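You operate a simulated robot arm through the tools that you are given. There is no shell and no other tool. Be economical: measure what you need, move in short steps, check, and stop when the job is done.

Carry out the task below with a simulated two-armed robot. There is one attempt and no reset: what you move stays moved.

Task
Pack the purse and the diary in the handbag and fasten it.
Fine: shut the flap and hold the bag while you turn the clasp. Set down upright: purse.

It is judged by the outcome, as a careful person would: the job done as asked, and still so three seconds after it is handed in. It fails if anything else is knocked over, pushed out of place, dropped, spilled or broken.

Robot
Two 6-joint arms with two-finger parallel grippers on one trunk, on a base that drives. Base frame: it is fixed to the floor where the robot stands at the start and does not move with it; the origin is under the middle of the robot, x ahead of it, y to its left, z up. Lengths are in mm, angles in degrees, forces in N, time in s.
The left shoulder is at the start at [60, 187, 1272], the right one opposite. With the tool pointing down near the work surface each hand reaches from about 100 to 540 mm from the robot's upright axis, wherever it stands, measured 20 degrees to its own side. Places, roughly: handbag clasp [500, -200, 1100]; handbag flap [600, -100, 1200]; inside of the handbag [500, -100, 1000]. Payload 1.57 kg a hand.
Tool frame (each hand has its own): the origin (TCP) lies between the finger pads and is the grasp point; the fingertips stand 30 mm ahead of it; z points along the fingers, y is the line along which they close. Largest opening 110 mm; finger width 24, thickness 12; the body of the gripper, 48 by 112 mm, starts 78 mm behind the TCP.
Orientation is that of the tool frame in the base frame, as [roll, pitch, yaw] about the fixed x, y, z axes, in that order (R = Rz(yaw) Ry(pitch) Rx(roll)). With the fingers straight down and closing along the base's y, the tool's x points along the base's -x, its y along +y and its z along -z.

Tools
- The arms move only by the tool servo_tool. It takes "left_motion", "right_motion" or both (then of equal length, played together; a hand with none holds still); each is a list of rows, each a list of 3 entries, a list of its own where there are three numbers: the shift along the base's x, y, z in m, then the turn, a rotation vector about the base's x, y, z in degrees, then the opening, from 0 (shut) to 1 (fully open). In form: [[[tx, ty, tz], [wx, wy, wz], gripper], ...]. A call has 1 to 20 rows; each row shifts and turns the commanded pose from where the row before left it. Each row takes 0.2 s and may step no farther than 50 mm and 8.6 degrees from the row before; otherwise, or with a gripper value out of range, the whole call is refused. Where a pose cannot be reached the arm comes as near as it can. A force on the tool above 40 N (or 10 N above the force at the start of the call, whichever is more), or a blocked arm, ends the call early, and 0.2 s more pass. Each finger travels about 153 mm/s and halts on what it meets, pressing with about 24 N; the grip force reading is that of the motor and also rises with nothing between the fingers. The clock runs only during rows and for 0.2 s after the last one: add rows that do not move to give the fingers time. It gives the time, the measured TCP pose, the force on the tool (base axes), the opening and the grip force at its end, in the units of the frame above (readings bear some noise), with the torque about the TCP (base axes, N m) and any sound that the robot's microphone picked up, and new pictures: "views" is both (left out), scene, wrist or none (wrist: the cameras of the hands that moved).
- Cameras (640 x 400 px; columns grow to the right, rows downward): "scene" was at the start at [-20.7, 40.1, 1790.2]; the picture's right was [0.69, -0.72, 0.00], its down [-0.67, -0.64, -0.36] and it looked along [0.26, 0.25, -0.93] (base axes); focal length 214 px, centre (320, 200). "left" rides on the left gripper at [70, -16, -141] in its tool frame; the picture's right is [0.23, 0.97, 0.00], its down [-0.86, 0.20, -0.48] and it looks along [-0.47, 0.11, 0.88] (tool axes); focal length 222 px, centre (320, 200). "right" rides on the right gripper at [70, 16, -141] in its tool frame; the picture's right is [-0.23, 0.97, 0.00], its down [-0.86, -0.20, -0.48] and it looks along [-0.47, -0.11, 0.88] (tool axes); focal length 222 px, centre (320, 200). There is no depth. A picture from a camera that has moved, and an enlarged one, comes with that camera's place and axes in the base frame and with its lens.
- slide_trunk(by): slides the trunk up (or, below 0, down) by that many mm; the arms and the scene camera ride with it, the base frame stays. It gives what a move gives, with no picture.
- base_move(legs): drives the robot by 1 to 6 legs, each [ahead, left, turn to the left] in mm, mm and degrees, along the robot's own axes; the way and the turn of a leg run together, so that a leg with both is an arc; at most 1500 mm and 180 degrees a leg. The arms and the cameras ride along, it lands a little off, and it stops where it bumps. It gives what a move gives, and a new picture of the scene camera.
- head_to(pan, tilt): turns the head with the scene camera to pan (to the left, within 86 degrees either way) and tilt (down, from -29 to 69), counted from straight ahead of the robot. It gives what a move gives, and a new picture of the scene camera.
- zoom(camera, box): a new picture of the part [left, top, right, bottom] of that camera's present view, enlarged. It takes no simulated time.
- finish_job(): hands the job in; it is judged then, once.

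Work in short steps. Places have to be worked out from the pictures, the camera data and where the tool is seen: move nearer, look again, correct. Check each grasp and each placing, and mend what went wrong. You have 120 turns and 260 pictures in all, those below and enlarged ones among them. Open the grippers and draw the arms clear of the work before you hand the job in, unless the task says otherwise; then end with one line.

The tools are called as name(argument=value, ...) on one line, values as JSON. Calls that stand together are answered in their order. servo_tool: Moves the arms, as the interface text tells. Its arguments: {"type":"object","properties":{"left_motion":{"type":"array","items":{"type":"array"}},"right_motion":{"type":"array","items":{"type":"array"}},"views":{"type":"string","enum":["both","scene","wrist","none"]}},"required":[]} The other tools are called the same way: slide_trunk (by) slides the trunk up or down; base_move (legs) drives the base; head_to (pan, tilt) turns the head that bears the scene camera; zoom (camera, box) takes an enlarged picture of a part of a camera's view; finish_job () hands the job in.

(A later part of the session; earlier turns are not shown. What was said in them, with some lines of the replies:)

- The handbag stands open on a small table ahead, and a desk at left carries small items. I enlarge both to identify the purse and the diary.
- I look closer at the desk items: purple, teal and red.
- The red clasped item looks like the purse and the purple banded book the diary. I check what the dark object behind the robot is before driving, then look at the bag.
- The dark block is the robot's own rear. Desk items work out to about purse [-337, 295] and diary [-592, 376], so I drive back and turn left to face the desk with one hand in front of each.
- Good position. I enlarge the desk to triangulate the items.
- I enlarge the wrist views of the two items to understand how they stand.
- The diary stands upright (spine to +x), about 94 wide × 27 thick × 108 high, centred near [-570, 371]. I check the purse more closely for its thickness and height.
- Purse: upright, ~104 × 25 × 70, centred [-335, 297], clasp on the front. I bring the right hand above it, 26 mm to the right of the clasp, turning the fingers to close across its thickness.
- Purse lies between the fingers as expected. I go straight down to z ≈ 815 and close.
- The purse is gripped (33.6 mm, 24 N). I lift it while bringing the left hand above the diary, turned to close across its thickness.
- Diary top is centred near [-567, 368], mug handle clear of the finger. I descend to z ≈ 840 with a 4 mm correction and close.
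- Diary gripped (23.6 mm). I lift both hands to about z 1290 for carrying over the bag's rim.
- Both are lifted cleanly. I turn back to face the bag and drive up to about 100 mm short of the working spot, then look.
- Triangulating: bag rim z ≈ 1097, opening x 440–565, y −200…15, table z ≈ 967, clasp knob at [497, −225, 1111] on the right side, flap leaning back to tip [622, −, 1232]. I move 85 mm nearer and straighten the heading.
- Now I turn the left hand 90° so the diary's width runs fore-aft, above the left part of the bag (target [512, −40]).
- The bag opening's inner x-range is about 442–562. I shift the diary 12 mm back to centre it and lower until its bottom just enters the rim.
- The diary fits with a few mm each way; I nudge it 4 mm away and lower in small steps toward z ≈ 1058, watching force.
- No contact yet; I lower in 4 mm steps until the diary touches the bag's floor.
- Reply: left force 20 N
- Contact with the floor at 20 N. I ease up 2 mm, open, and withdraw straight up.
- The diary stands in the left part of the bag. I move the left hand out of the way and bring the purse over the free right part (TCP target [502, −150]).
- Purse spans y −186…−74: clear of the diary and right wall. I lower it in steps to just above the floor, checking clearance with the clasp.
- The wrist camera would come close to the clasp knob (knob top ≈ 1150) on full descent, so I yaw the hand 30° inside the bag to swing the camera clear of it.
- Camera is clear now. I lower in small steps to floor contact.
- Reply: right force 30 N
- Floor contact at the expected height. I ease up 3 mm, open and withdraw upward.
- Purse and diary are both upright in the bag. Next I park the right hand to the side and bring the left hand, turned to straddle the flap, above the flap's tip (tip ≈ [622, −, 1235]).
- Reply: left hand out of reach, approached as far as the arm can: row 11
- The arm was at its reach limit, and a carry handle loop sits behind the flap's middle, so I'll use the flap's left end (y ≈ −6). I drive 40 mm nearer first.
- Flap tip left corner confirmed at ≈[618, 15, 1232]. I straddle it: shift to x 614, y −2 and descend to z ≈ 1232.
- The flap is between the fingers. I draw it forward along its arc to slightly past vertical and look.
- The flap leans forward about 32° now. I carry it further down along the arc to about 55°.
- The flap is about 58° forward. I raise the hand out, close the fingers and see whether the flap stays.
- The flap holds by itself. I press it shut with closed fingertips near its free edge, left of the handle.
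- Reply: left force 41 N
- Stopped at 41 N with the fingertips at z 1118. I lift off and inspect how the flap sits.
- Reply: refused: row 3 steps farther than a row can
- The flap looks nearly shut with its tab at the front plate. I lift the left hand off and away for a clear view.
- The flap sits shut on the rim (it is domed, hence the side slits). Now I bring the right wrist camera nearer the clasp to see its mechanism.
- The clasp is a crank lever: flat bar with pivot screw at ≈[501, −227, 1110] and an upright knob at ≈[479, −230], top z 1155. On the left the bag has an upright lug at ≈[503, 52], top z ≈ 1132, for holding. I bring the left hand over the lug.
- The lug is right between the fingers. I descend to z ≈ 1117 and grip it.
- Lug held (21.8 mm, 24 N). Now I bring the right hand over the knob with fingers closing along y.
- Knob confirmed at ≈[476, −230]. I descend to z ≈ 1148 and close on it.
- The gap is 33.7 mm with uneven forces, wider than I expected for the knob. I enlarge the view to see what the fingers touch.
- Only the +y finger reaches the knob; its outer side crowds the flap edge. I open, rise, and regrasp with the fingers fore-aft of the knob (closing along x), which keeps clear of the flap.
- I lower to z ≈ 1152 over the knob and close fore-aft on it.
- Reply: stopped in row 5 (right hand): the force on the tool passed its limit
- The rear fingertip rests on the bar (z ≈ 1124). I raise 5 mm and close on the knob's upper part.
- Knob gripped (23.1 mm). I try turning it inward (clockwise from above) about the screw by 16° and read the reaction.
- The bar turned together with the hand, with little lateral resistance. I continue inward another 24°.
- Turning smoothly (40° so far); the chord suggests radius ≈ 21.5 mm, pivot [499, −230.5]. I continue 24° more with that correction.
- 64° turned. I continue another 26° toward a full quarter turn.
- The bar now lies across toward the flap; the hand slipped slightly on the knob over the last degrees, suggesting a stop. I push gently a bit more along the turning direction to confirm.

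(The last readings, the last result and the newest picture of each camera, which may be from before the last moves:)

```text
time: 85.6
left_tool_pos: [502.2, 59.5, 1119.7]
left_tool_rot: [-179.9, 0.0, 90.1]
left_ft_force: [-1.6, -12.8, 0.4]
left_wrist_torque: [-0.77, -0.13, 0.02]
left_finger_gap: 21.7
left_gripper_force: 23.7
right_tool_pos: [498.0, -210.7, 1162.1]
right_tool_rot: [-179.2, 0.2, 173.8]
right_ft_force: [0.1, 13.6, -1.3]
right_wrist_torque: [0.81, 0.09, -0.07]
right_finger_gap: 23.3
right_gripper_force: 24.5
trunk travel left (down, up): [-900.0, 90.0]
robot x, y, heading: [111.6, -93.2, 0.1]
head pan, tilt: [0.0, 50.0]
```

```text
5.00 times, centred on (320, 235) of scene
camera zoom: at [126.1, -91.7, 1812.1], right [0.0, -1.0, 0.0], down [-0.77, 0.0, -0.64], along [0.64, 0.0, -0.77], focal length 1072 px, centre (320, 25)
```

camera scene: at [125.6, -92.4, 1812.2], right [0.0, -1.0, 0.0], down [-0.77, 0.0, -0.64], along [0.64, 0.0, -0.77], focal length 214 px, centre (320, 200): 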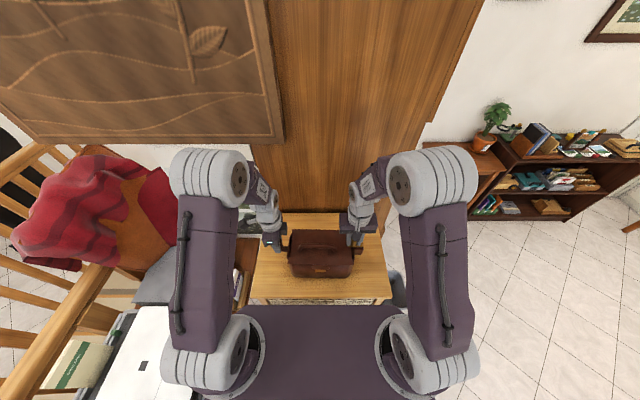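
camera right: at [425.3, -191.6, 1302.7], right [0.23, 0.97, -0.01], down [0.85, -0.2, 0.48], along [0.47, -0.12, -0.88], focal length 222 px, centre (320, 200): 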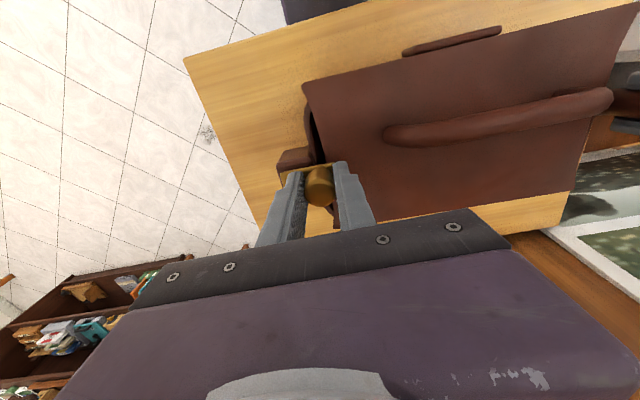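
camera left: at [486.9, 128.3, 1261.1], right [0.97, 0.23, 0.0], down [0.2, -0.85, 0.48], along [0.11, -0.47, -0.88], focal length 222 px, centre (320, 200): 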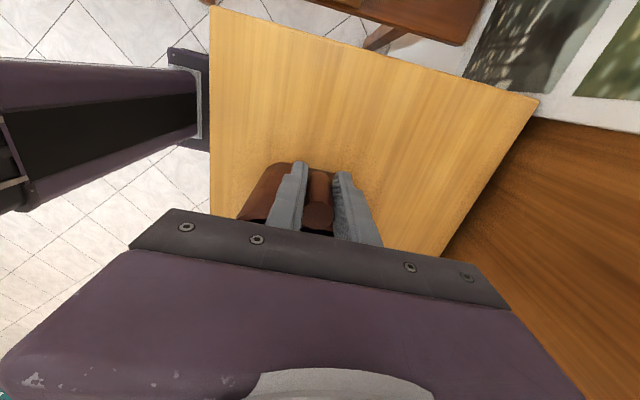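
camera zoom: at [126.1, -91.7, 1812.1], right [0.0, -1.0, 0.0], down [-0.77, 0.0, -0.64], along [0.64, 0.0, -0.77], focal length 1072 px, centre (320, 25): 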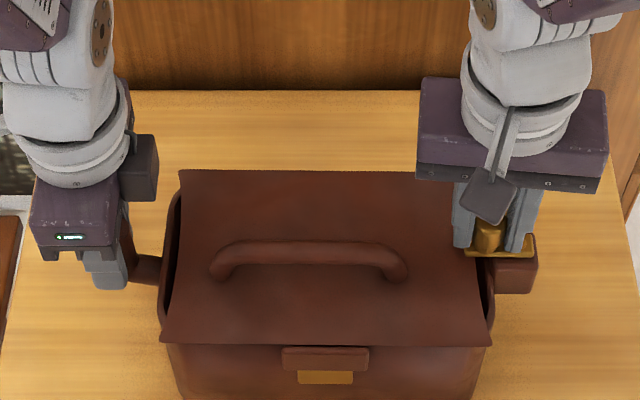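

The bar stays aligned across the flap edge while the hand slips: the clasp is at its stop. I release the knob and raise the right hand clear, keeping the lug held for now.

servo_tool(right_motion=[[[0, 0, 0], [0, 0, 0], 0.25], [[0, 0, 0], [0, 0, 0], 0.4], [[0, 0, 0], [0, 0, 0], 0.4], [[0, 0, 0.02], [0, 0, 0], 0.4], [[0, 0, 0.04], [0, 0, 0], 0.4], [[0, 0, 0.04], [0, 0, 0], 0.4], [[-0.03, -0.03, 0.02], [0, 0, 0], 0.4], [[-0.03, -0.03, 0.0], [0, 0, 0], 0.4], [[-0.03, -0.03, 0.0], [0, 0, 0], 0.4], [[0, 0, 0], [0, 0, 0], 0.4]], views="wrist")

zoom(camera="scene", box=[260, 195, 380, 275])

zoom(camera="right", box=[280, 60, 520, 210])

```text
time: 87.8
left_tool_pos: [501.5, 58.9, 1120.0]
left_tool_rot: [-180.0, -0.1, 90.2]
left_ft_force: [-1.9, 0.5, 0.5]
left_wrist_torque: [-0.24, -0.23, -0.18]
left_finger_gap: 22.2
left_gripper_force: 23.7
right_tool_pos: [408.5, -304.0, 1282.0]
right_tool_rot: [-179.2, 0.1, 173.9]
right_ft_force: [0.2, 0.1, -0.4]
right_wrist_torque: [-0.02, 0.01, -0.01]
right_finger_gap: 44.2
right_gripper_force: 0.1
trunk travel left (down, up): [-900.0, 90.0]
robot x, y, heading: [109.1, -92.8, 0.4]
head pan, tilt: [0.0, 50.0]
camera right: at [341.0, -278.0, 1422.8], right [0.33, 0.94, -0.01], down [0.83, -0.28, 0.48], along [0.45, -0.17, -0.88], focal length 222 px, centre (320, 200)
```

right: 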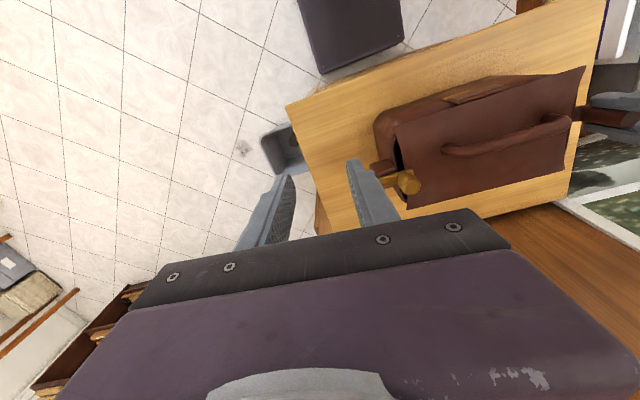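

```text
5.00 times, centred on (320, 235) of scene
camera zoom: at [125.8, -91.4, 1812.2], right [0.0, -1.0, 0.0], down [-0.77, 0.0, -0.64], along [0.64, 0.0, -0.77], focal length 1072 px, centre (320, 25)
```

zoom: 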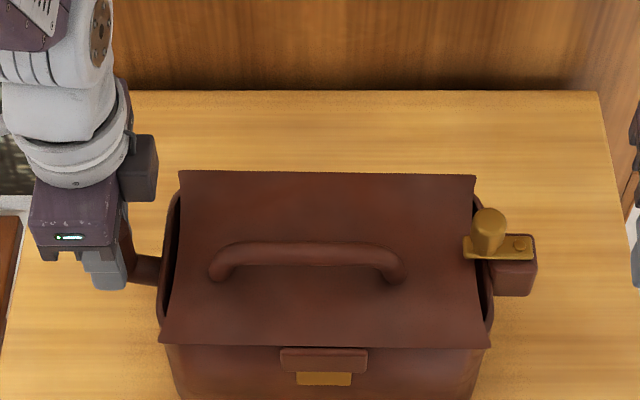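

```text
2.67 times, centred on (400, 135) of right
camera zoom: at [341.0, -278.0, 1422.8], right [0.33, 0.94, -0.01], down [0.83, -0.28, 0.48], along [0.45, -0.17, -0.88], focal length 592 px, centre (107, 373)
```

zoom: 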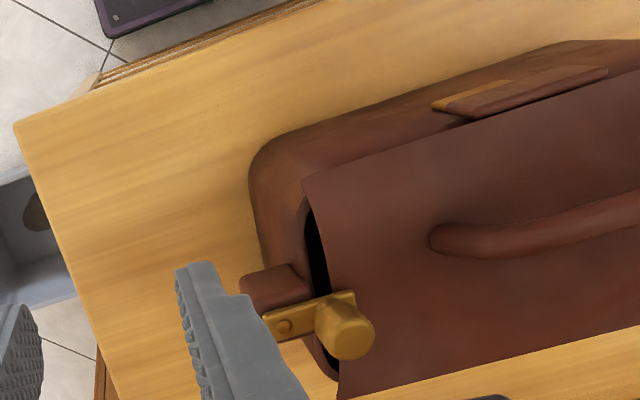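

The clasp bar lies across the flap's edge, a full quarter turn. I release the lug, raise the left hand straight up and draw it clear.

servo_tool(left_motion=[[[0, 0, 0], [0, 0, 0], 0.35], [[0, 0, 0], [0, 0, 0], 0.55], [[0, 0, 0], [0, 0, 0], 0.55], [[0, 0, 0.03], [0, 0, 0], 0.55], [[0, 0, 0.04], [0, 0, 0], 0.55], [[0, 0, 0.04], [0, 0, 0], 0.55], [[0, 0, 0.04], [0, 0, 0], 0.55], [[-0.03, 0.03, 0.02], [0, 0, 0], 0.55], [[-0.03, 0.03, 0], [0, 0, 0], 0.55], [[-0.03, 0.02, 0], [0, 0, 0], 0.55], [[0, 0, 0], [0, 0, 0], 0.55]], views="both")

zoom(camera="scene", box=[260, 195, 380, 275])

```text
time: 90.2
left_tool_pos: [411.4, 138.4, 1289.3]
left_tool_rot: [-180.0, 0.0, 90.1]
left_ft_force: [0.5, 0.0, -0.2]
left_wrist_torque: [-0.01, 0.01, 0.03]
left_finger_gap: 60.3
left_gripper_force: 0.1
right_tool_pos: [409.1, -303.8, 1281.1]
right_tool_rot: [-179.2, 0.1, 173.9]
right_ft_force: [0.5, 0.6, -0.7]
right_wrist_torque: [0.01, 0.01, 0.02]
right_finger_gap: 44.0
right_gripper_force: 0.1
trunk travel left (down, up): [-900.0, 90.0]
robot x, y, heading: [109.0, -92.5, -0.0]
head pan, tilt: [0.0, 50.0]
camera scene: at [126.0, -92.2, 1812.2], right [0.0, -1.0, 0.0], down [-0.77, 0.0, -0.64], along [0.64, 0.0, -0.77], focal length 214 px, centre (320, 200)
camera left: at [396.1, 207.7, 1430.5], right [0.97, 0.23, 0.0], down [0.2, -0.85, 0.48], along [0.11, -0.47, -0.88], focal length 222 px, centre (320, 200)
```

scene: 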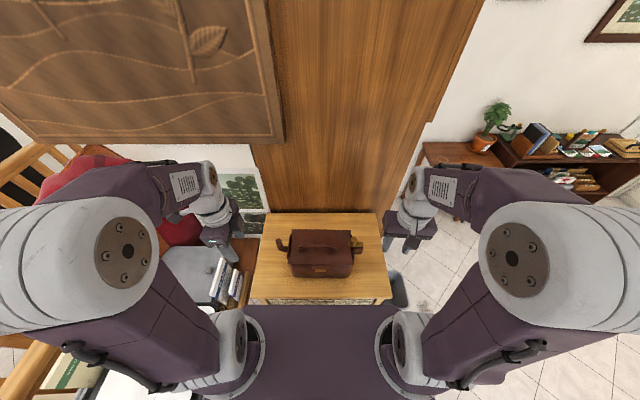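
left: 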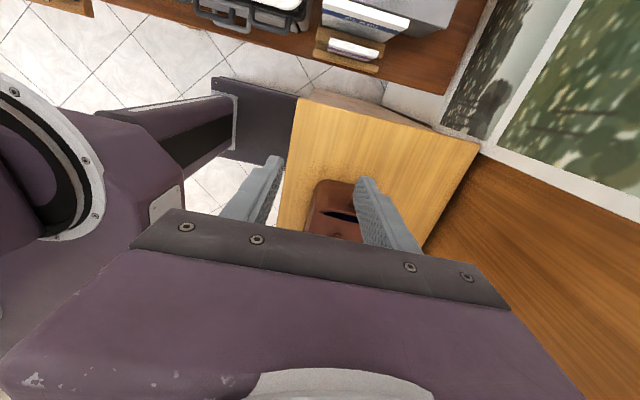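

```text
5.00 times, centred on (320, 235) of scene
camera zoom: at [126.0, -92.2, 1812.2], right [0.0, -1.0, 0.0], down [-0.77, 0.0, -0.64], along [0.64, 0.0, -0.77], focal length 1072 px, centre (320, 25)
```

zoom: 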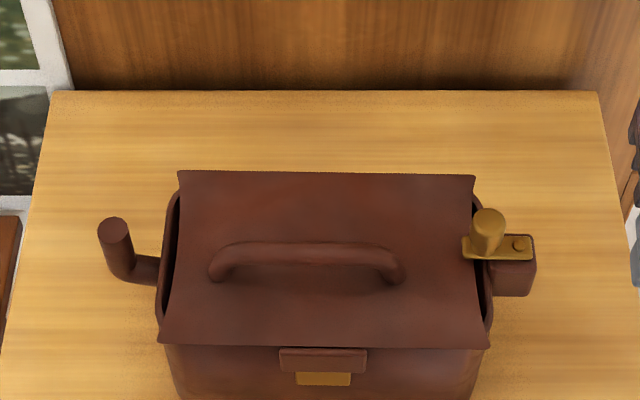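

Bag shut, clasp turned, hands open and clear, nothing else disturbed. I hand the job in.

finish_job()

```text
The job is handed in.
```

I packed the purse and the diary in the handbag, both standing upright when last seen. The flap is shut and the clasp is turned a full quarter across its edge, with the bag held while I turned it.
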